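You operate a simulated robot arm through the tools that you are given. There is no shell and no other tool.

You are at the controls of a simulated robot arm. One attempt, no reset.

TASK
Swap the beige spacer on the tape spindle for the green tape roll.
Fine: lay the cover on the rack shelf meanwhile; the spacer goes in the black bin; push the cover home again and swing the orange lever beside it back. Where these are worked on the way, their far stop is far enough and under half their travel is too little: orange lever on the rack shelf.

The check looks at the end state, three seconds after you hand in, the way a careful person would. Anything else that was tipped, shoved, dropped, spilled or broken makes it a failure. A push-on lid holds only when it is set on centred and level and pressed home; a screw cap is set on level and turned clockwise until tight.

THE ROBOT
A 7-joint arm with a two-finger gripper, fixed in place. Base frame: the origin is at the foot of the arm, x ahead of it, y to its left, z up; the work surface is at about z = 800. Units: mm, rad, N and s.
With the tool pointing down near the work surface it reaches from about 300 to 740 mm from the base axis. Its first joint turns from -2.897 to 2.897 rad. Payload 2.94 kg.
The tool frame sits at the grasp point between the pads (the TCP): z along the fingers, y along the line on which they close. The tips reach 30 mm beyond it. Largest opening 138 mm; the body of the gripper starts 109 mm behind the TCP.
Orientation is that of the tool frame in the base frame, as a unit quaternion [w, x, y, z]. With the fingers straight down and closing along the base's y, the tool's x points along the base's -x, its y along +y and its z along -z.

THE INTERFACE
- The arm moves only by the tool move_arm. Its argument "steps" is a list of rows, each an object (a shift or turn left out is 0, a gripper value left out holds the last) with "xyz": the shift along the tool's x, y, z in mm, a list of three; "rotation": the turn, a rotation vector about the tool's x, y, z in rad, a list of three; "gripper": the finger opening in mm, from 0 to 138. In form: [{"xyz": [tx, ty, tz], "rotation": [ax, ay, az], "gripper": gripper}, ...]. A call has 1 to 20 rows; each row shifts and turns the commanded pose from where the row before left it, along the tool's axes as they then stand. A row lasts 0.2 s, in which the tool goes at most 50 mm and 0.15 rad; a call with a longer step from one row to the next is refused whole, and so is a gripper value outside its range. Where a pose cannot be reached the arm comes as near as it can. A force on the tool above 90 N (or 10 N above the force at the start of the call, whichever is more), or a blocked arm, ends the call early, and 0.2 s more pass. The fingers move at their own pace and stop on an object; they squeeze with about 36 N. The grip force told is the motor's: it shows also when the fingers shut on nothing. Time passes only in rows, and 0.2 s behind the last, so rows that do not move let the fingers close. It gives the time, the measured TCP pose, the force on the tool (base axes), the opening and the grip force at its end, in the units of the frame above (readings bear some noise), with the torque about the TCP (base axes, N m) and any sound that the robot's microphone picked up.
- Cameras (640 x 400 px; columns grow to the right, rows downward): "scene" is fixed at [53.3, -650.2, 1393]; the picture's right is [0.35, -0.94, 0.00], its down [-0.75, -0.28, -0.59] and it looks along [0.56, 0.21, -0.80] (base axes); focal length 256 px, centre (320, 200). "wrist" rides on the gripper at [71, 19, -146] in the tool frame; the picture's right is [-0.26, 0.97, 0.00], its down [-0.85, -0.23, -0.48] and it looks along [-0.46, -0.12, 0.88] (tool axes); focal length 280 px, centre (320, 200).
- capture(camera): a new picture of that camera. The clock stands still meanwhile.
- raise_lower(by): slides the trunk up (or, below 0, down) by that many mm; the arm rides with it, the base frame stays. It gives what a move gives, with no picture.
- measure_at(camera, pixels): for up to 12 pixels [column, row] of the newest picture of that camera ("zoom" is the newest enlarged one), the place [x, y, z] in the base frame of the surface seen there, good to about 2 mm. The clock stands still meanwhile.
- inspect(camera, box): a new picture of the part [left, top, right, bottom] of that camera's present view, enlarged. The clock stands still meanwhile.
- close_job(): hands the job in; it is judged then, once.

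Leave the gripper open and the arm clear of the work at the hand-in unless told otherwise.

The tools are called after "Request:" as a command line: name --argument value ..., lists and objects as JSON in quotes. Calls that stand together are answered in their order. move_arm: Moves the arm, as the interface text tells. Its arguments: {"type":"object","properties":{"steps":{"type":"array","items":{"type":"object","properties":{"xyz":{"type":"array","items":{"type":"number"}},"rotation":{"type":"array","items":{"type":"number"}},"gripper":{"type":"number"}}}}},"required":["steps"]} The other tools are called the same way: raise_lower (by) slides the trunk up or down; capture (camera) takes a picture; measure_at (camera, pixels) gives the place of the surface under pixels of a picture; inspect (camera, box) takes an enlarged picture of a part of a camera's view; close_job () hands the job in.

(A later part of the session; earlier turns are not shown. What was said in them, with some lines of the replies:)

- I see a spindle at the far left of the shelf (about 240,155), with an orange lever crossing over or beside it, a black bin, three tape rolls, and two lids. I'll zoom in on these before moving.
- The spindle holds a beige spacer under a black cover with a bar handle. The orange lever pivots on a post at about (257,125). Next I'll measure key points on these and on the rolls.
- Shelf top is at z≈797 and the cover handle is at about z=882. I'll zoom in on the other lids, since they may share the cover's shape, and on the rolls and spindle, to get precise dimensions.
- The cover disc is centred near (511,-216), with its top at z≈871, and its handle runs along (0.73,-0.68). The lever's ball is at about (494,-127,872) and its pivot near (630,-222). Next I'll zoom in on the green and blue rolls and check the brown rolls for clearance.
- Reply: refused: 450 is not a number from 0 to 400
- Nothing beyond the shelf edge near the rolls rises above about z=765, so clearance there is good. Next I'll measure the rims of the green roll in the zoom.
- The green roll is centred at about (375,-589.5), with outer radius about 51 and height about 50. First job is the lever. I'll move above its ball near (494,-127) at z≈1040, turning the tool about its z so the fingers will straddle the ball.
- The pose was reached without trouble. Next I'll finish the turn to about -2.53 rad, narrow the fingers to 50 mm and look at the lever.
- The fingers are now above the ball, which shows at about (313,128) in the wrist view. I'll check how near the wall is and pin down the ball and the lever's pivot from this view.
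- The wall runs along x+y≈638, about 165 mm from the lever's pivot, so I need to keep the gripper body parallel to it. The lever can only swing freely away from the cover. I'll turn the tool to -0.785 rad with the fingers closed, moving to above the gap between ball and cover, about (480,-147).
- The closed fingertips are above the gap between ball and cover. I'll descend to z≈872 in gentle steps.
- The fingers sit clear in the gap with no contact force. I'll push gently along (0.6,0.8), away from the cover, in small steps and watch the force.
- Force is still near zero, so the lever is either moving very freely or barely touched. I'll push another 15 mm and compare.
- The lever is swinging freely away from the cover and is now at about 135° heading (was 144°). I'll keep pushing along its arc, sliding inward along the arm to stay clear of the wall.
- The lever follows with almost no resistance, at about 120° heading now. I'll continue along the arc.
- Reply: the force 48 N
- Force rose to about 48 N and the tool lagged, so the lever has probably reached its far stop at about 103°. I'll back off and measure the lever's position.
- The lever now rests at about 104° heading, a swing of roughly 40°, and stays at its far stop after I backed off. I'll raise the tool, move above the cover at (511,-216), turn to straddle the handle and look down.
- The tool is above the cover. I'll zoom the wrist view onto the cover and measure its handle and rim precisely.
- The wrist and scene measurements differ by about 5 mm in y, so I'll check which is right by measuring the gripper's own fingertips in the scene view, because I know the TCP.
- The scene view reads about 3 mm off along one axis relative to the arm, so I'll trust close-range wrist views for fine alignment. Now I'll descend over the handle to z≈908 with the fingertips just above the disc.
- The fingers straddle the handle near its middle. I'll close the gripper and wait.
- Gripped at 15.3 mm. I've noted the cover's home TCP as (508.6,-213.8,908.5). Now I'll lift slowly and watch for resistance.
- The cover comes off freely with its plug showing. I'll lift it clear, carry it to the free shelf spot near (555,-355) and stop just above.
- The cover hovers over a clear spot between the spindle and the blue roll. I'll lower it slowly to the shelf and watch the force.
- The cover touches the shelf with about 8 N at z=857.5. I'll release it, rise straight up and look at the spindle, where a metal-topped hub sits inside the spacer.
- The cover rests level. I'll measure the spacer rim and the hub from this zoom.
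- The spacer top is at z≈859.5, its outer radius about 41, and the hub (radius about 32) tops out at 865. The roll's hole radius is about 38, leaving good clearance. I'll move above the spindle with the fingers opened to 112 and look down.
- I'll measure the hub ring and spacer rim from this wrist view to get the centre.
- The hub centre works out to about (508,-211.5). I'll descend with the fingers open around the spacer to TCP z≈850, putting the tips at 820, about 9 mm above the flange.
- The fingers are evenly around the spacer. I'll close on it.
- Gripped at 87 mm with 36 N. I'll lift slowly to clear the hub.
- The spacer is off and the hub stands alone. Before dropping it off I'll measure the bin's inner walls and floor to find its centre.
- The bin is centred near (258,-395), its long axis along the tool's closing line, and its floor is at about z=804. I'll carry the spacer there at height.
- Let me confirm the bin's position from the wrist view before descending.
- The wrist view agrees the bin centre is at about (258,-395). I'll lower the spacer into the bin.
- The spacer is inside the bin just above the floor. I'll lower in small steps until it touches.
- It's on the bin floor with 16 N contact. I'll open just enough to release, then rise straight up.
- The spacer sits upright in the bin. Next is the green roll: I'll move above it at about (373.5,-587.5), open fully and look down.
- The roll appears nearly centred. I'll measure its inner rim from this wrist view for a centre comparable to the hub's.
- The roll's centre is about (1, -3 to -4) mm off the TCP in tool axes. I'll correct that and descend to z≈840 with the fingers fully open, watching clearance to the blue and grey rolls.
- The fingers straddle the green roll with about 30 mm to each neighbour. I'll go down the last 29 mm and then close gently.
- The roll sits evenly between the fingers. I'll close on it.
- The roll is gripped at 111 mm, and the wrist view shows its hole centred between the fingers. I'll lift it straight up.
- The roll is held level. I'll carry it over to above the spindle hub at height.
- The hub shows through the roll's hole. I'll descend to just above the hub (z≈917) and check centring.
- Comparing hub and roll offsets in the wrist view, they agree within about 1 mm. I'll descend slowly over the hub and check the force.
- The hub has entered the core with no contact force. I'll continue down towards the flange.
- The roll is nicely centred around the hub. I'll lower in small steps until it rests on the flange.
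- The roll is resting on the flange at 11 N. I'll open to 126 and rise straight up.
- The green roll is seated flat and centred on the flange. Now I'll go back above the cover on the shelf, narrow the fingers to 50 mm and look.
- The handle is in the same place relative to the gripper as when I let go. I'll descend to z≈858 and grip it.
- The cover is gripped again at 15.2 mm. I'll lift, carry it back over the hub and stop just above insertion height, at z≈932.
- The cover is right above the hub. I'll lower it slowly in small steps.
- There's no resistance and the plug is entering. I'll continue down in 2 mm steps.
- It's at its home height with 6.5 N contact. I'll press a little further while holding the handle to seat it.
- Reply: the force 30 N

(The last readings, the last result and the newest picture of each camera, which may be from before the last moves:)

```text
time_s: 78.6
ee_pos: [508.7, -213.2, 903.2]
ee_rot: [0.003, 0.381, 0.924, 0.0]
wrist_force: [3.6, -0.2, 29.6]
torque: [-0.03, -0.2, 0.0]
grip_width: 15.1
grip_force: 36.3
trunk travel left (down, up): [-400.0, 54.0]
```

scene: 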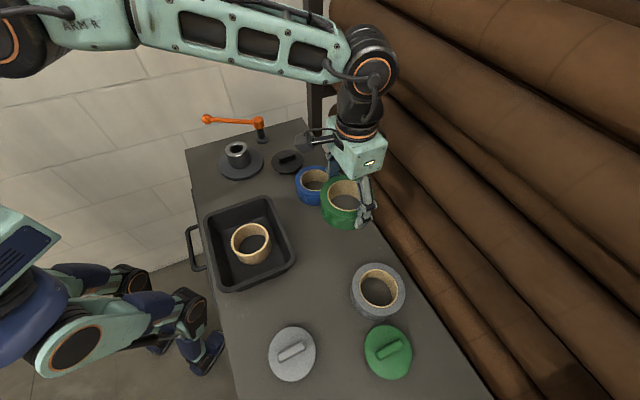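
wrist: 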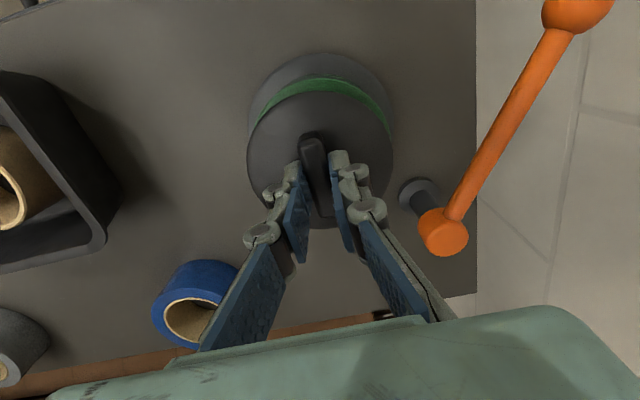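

The fingers slid slightly down the handle while pressing at 30 N. I'll release, rise and check the cover's height and level.

Request:
move_arm --steps '[{"gripper": 50}, {}, {}, {"xyz": [0, 0, -15]}, {"xyz": [0, 0, -25]}, {"xyz": [0, 0, -30]}, {"xyz": [0, 0, -25]}, {}]'

Request:
inspect --camera "scene" --box '[200, 110, 290, 190]'

Request:
measure_at --camera "zoom" --pixels '[[195, 190], [270, 137], [350, 180], [290, 235], [230, 228], [340, 150], [268, 165], [228, 175], [312, 150], [205, 165], [240, 215], [300, 215]]'

```text
time_s: 80.4
ee_pos: [508.7, -212.0, 995.9]
ee_rot: [0.0, 0.381, 0.924, 0.0]
wrist_force: [0.5, -0.3, -0.1]
torque: [-0.01, 0.0, -0.02]
grip_width: 50.1
grip_force: 0.0
trunk travel left (down, up): [-400.0, 54.0]
```

```text
5.00 times, centred on (245, 150) of scene
```

zoom: 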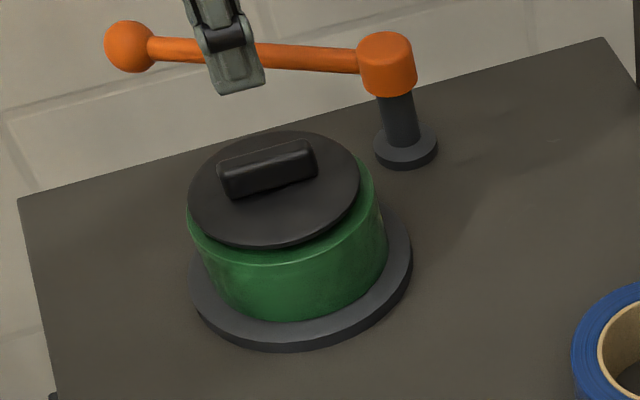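

```text
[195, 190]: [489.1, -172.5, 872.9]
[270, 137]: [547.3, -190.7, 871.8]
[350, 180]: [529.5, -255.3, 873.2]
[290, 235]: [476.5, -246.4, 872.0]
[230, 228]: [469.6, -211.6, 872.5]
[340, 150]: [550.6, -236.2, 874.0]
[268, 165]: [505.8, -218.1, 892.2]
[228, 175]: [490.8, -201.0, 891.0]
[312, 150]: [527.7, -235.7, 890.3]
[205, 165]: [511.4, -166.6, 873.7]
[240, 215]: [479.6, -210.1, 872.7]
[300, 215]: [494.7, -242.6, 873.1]
```

The cover is back at exactly its original pixel position and height, level. To be sure it's home, I'll close the fingers and press straight down on the handle's centre.

Request:
move_arm --steps '[{"gripper": 0}, {}, {"xyz": [0, 0, 25]}, {"xyz": [0, 0, 20]}, {"xyz": [0, 0, 15]}, {"xyz": [0, 0, 6]}, {}]'

Request:
inspect --camera "scene" --box '[200, 110, 290, 190]'

```text
time_s: 82.0
ee_pos: [508.8, -213.3, 929.7]
ee_rot: [0.0, 0.383, 0.924, 0.0]
wrist_force: [0.1, 0.1, 0.0]
torque: [0.01, 0.01, -0.01]
grip_width: 0.0
grip_force: 28.2
trunk travel left (down, up): [-400.0, 54.0]
```

```text
5.00 times, centred on (245, 150) of scene
```

zoom: 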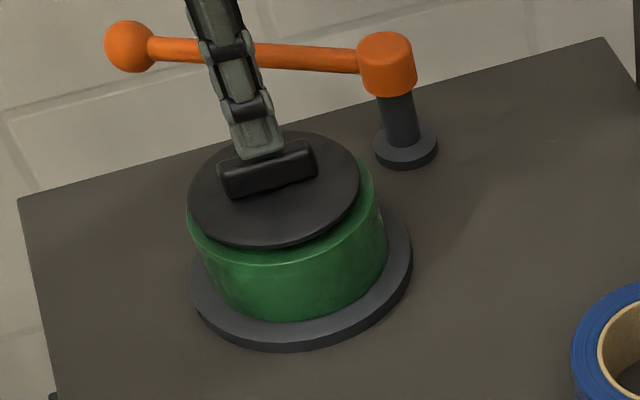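

Request:
move_arm --steps '[{"xyz": [0, 0, 2]}, {"xyz": [0, 0, 2]}, {"xyz": [0, 0, 2]}, {"xyz": [0, 0, 2]}, {}]'

```text
time_s: 83.2
ee_pos: [508.2, -213.1, 923.5]
ee_rot: [0.0, 0.381, 0.924, 0.0]
wrist_force: [-1.6, 1.0, 8.3]
torque: [-0.02, 0.07, 0.0]
grip_width: 6.1
grip_force: 28.4
trunk travel left (down, up): [-400.0, 54.0]
```

The fingertips are being wedged apart by the handle's rounded top (opening 6 mm). I'll rise and turn the tool 90° so both fingertips sit along the handle instead, an orientation the lever needs anyway.

Request:
move_arm --steps '[{"xyz": [0, 0, -15]}, {"xyz": [0, 0, -15]}, {"rotation": [0, 0, -0.1428]}, {"rotation": [0, 0, -0.1428]}, {"rotation": [0, 0, -0.1428]}, {"rotation": [0, 0, -0.1428]}, {"rotation": [0, 0, -0.1428]}, {"rotation": [0, 0, -0.1428]}, {"rotation": [0, 0, -0.1428]}, {"rotation": [0, 0, -0.1428]}, {"rotation": [0, 0, -0.1428]}, {"rotation": [0, 0, -0.1428]}, {"rotation": [0, 0, -0.1428]}, {}]'

Request:
inspect --camera "scene" --box '[190, 90, 290, 190]'

Request:
capture --camera "wrist"

```text
time_s: 86.2
ee_pos: [508.7, -213.0, 951.7]
ee_rot: [0.0, -0.385, 0.923, 0.0]
wrist_force: [0.3, 0.5, -0.1]
torque: [0.01, 0.0, 0.0]
grip_width: 0.0
grip_force: 28.5
trunk travel left (down, up): [-400.0, 54.0]
```

```text
4.00 times, centred on (240, 140) of scene
```

zoom: 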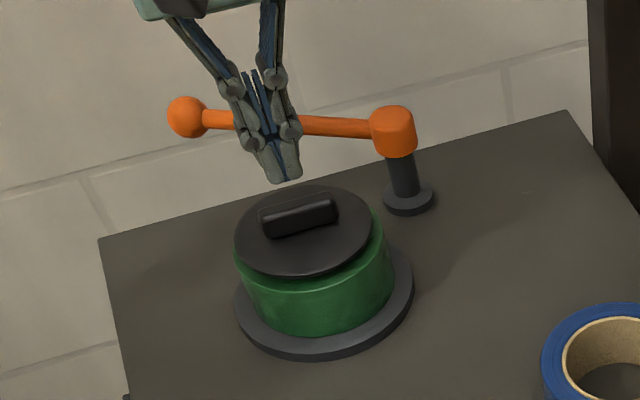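

```text
taken
```

wrist: 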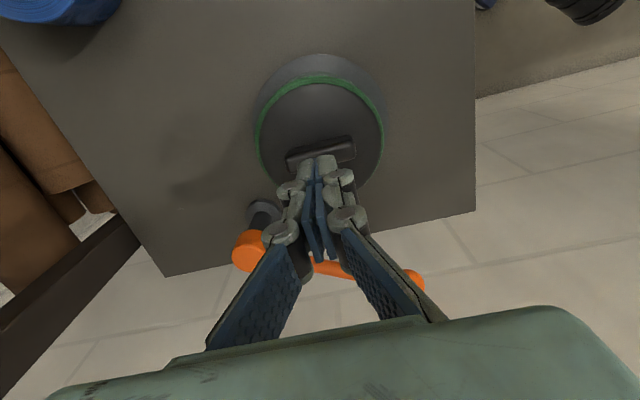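

Both fingertips are now lined up along the handle. I'll press down in small steps, aiming for about 50 N.

Request:
move_arm --steps '[{"xyz": [0, 0, 12]}, {"xyz": [0, 0, 10]}, {"xyz": [0, 0, 4]}, {"xyz": [0, 0, 2]}, {"xyz": [0, 0, 2]}, {"xyz": [0, 0, 2]}, {}]'

```text
time_s: 87.8
ee_pos: [508.9, -213.6, 923.1]
ee_rot: [0.002, -0.383, 0.924, -0.002]
wrist_force: [-1.7, -0.8, 22.2]
torque: [-0.04, 0.08, 0.03]
grip_width: 6.2
grip_force: 27.9
trunk travel left (down, up): [-400.0, 54.0]
```

Request:
move_arm --steps '[{"xyz": [0, 0, 2]}, {"xyz": [0, 0, 2]}, {"xyz": [0, 0, 2]}, {}]'

Request:
inspect --camera "scene" --box '[200, 110, 290, 190]'

```text
time_s: 88.8
ee_pos: [508.6, -213.9, 923.2]
ee_rot: [0.006, -0.382, 0.924, -0.007]
wrist_force: [-3.3, -2.5, 61.3]
torque: [-0.04, 0.17, 0.03]
grip_width: 5.9
grip_force: 28.0
trunk travel left (down, up): [-400.0, 54.0]
```

```text
5.00 times, centred on (245, 150) of scene
```

zoom: 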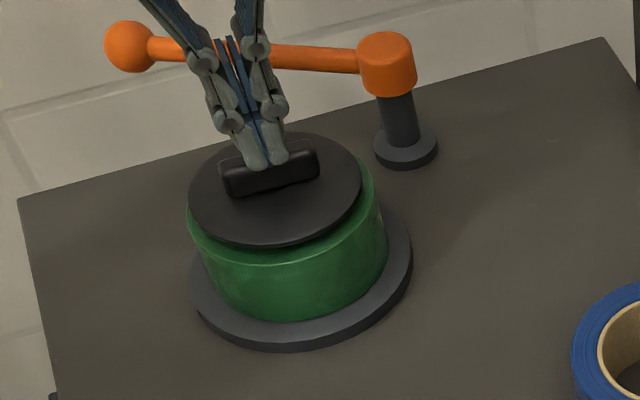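

The cover takes 61 N with no movement, so it's fully home. Now for the lever: I'll rise, move to its wall side near (645,-148) and check the view before descending.

Request:
move_arm --steps '[{"xyz": [0, 0, -15]}, {"xyz": [0, 0, -20]}, {"xyz": [0, 0, -25]}, {"xyz": [0, 0, -25]}, {"xyz": [-28.7, -10.3, 0]}, {"xyz": [-28.7, -10.3, 0]}, {"xyz": [-28.7, -10.3, 0]}, {"xyz": [-28.7, -10.2, 0]}, {"xyz": [-28.5, -10.2, 0]}, {}]'

Request:
capture --camera "wrist"

Request:
inspect --camera "scene" --box '[180, 50, 320, 190]'

```text
time_s: 91.0
ee_pos: [648.0, -147.3, 999.8]
ee_rot: [-0.001, -0.384, 0.924, 0.001]
wrist_force: [0.3, -0.1, -0.5]
torque: [0.0, 0.02, -0.04]
grip_width: 0.3
grip_force: 28.4
trunk travel left (down, up): [-400.0, 54.0]
```

```text
taken
```

wrist: 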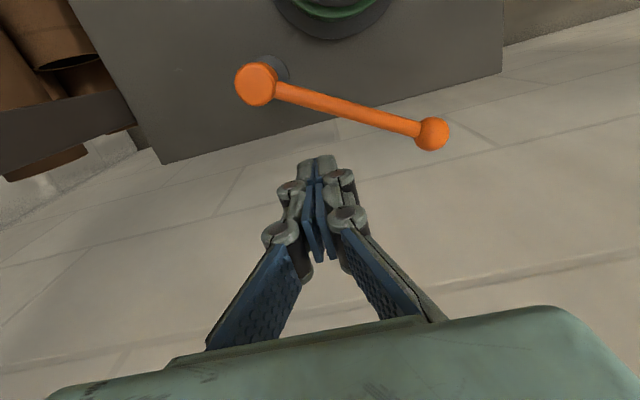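

```text
2.86 times, centred on (250, 120) of scene
```

zoom: 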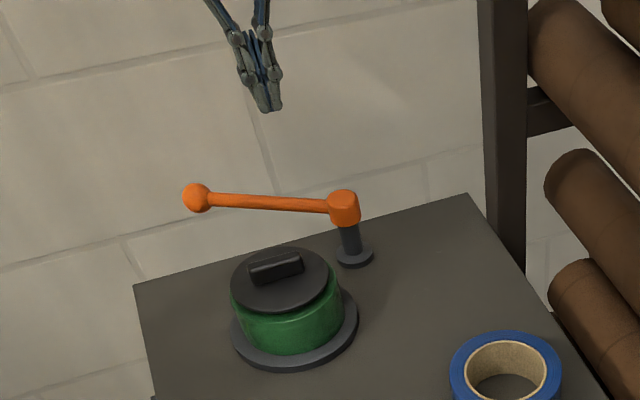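

The fingertips are on the wall side of the lever with about 30 mm of clearance. I'll descend to lever height, z≈873.

Request:
move_arm --steps '[{"xyz": [0, 0, 25]}, {"xyz": [0, 0, 25]}, {"xyz": [0, 0, 25]}, {"xyz": [0, 0, 22]}, {"xyz": [0, 0, 18]}, {"xyz": [0, 0, 12]}, {}]'

Request:
capture --camera "wrist"

Request:
inspect --camera "scene" --box '[170, 50, 310, 190]'

```text
time_s: 92.6
ee_pos: [647.3, -149.1, 872.7]
ee_rot: [0.0, -0.383, 0.924, 0.001]
wrist_force: [1.4, -0.2, -0.4]
torque: [0.01, 0.0, -0.02]
grip_width: 0.0
grip_force: 28.0
trunk travel left (down, up): [-400.0, 54.0]
```

```text
taken
```

wrist: 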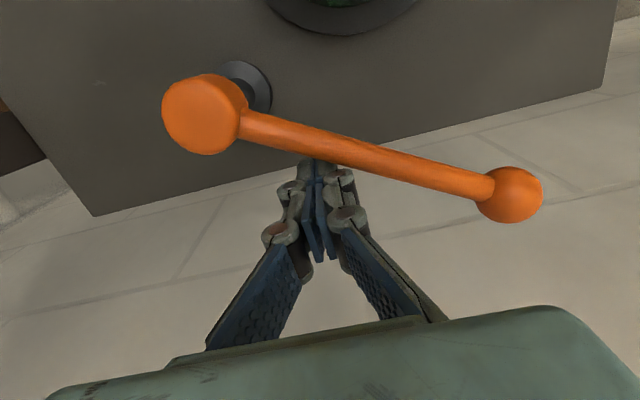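

```text
2.86 times, centred on (240, 120) of scene
```

zoom: 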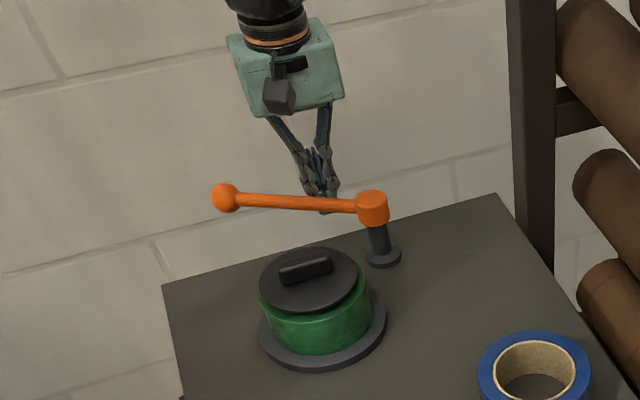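

The fingers are beyond the lever. I'll push it back along its arc in small steps.

Request:
move_arm --steps '[{"xyz": [4.8, 2.9, 0]}, {"xyz": [4.7, 2.8, 0]}, {"xyz": [3.5, 3.3, 0]}, {"xyz": [3.4, 3.2, 0]}, {"xyz": [4.2, 3, 0]}, {"xyz": [4.1, 2.9, 0]}, {"xyz": [4.8, 2.4, 0]}, {"xyz": [4.7, 2.4, 0]}, {}]'

Request:
capture --camera "wrist"

Request:
inspect --camera "scene" --box '[170, 50, 310, 190]'

```text
time_s: 94.6
ee_pos: [605.1, -155.7, 872.3]
ee_rot: [-0.001, -0.384, 0.923, 0.0]
wrist_force: [-0.4, 0.0, -0.9]
torque: [0.0, -0.02, 0.03]
grip_width: 0.0
grip_force: 28.1
trunk travel left (down, up): [-400.0, 54.0]
```

```text
taken
```

wrist: 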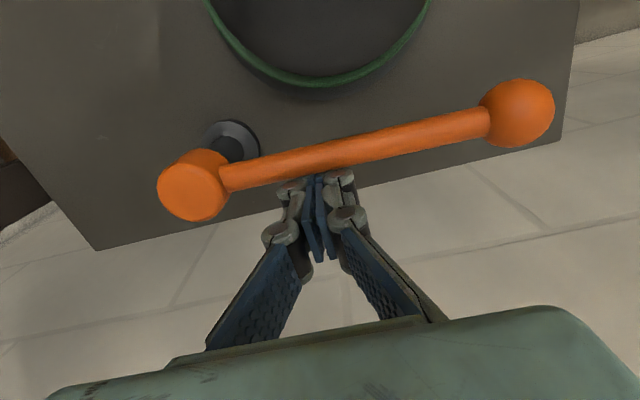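

```text
2.86 times, centred on (240, 120) of scene
```

zoom: 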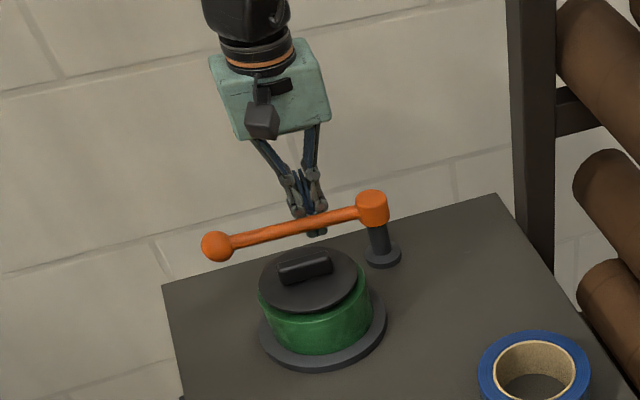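

The lever is following and is at about 128°. I'll continue in small steps to its original stop, watching for force.

Request:
move_arm --steps '[{"xyz": [3.4, 1.2, 0]}, {"xyz": [3.4, 1.1, 0]}, {"xyz": [3.4, 1.1, 0]}, {"xyz": [2.5, 0.5, 0]}, {"xyz": [2.5, 0.4, 0]}, {}]'

Request:
inspect --camera "scene" --box '[180, 90, 300, 190]'

```text
time_s: 96.0
ee_pos: [593.5, -162.0, 872.2]
ee_rot: [0.0, -0.383, 0.924, 0.001]
wrist_force: [8.4, 6.2, -0.7]
torque: [0.01, 0.03, 0.12]
grip_width: 0.0
grip_force: 28.5
trunk travel left (down, up): [-400.0, 54.0]
```

```text
4.00 times, centred on (240, 140) of scene
```

zoom: 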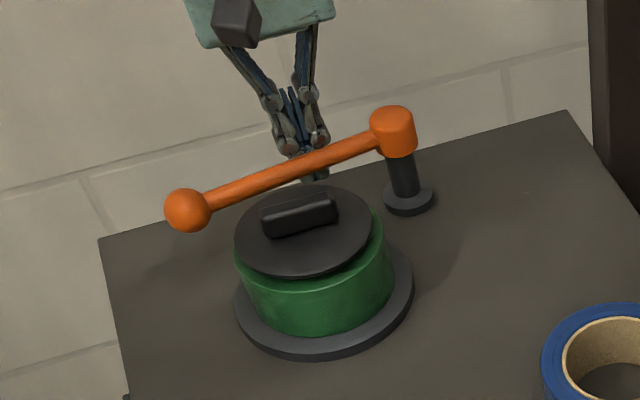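

Force has risen to about 10 N, and the ball is back at its original spot (zoom 188,210, matching the first picture). I'll give one slight extra push to confirm the stop, then back off towards the wall side.

Request:
move_arm --steps '[{"xyz": [2, 0, 0]}, {}, {"xyz": [-8, 0, 0]}, {"xyz": [-10, 0, 0]}, {}]'

Request:
inspect --camera "scene" --box '[180, 90, 300, 190]'

Request:
measure_at --camera "zoom" --pixels '[[187, 205], [225, 192], [260, 177], [320, 157], [350, 147], [390, 115]]'

```text
time_s: 97.2
ee_pos: [601.3, -152.0, 871.6]
ee_rot: [-0.001, -0.383, 0.924, 0.001]
wrist_force: [0.3, 0.8, 0.5]
torque: [-0.03, 0.0, 0.01]
grip_width: 0.1
grip_force: 28.6
trunk travel left (down, up): [-400.0, 54.0]
```

```text
4.00 times, centred on (240, 140) of scene
```

zoom: 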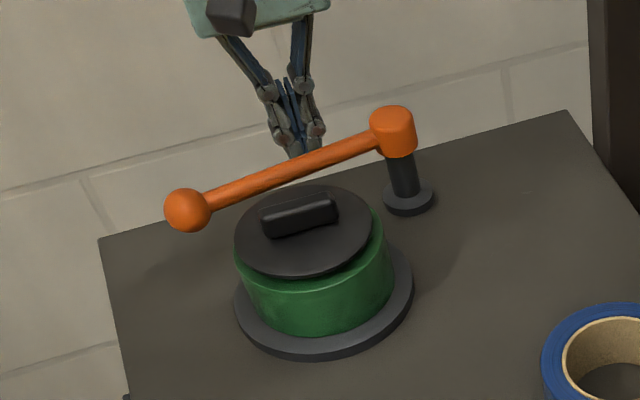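

```text
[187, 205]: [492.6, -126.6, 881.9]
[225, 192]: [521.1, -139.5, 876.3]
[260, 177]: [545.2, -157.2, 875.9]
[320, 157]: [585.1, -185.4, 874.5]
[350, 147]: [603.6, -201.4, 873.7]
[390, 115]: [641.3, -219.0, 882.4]
```

The lever is back on its original stop. I'll rise straight up well clear, open the gripper and retreat toward the start position.

Request:
move_arm --steps '[{"xyz": [0, 0, -25]}, {"xyz": [0, 0, -35]}, {"xyz": [0, 0, -40]}, {"xyz": [0, 0, -40]}, {"xyz": [0, 0, -40]}, {"xyz": [0, 0, -40]}, {"xyz": [0, 0, -40]}, {"xyz": [40, 2.9, 0], "gripper": 100}, {"xyz": [40, 2.9, 0]}, {"xyz": [40, 2.9, 0]}, {"xyz": [40, 2.9, 0]}, {"xyz": [40, 2.9, 0]}, {"xyz": [40, 2.9, 0]}, {"xyz": [40, 2.9, 0]}, {"xyz": [40, 2.9, 0]}, {"xyz": [40, 2.9, 0]}, {"xyz": [40, 2.8, 0]}, {}]'

Request:
capture --camera "scene"

Request:
capture --camera "wrist"

```text
time_s: 101.0
ee_pos: [299.6, -416.3, 1132.8]
ee_rot: [0.0, -0.383, 0.924, 0.001]
wrist_force: [-0.6, 0.1, 0.1]
torque: [0.06, -0.02, -0.02]
grip_width: 100.0
grip_force: 0.0
trunk travel left (down, up): [-400.0, 54.0]
```

```text
taken
```

scene: 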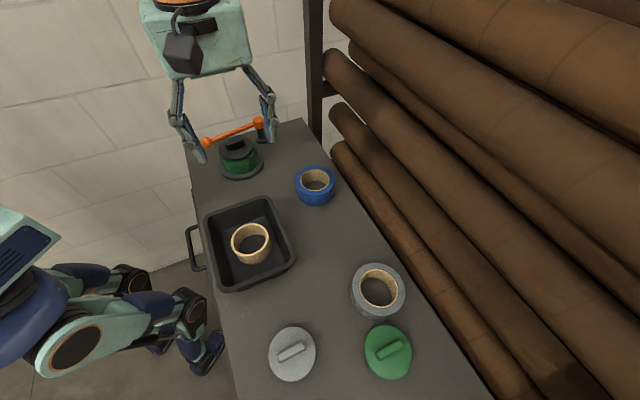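

```text
taken
```

wrist: 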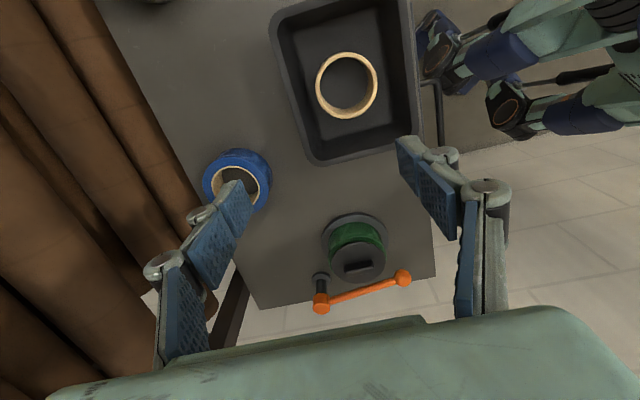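

All looks in order: the green roll is under the cover, the spacer is in the bin, the lever is back, and the other items are unmoved. One last close look at the spindle before handing in.

Request:
inspect --camera "scene" --box '[200, 110, 290, 190]'

Request:
measure_at --camera "zoom" --pixels '[[195, 190], [270, 137], [350, 180], [290, 235], [268, 165], [228, 175], [312, 150], [280, 260], [230, 250], [370, 210], [290, 310], [130, 155]]'

```text
5.00 times, centred on (245, 150) of scene
```

zoom: 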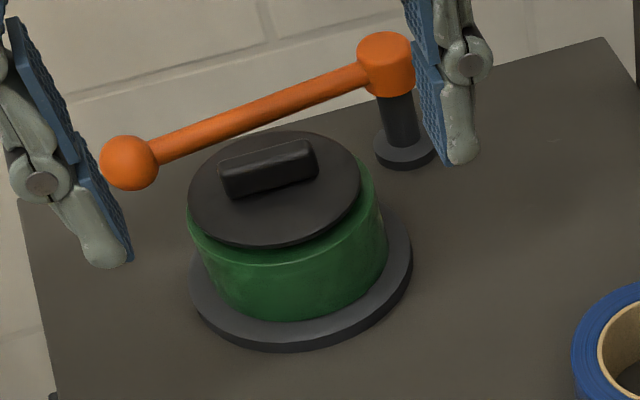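

```text
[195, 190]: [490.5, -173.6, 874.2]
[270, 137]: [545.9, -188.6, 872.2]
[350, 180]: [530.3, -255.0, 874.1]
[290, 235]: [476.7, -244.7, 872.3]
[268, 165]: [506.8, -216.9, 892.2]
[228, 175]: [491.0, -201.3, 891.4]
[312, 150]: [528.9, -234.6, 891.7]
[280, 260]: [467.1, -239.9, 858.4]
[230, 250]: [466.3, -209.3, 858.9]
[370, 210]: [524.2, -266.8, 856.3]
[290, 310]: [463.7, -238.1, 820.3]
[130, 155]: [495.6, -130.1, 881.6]
```

The cover is level at its original height (rim z≈872–874), the roll sits flat beneath it, and the lever matches its starting position. The gripper is open and clear, so I'm handing in.

Request:
close_job

```text
The job is handed in.
```

I've made the swap and handed the job in. I don't have the checker's verdict.

- **Tape roll:** the green roll is on the spindle, sitting flat on the flange and centred on the hub.
- **Spacer:** the beige spacer is standing upright on the floor of the black bin.
- **Cover:** I laid it on the rack shelf during the swap, then put it back level at its original height. It didn't move when I pressed it at about 60 N.
- **Orange lever:** I swung it about 40° to its far stop before lifting the cover. It's now back on its original stop.

The blue and grey rolls and the loose lids I could see in the last pictures hadn't moved. The arm is clear of the work with the gripper open.
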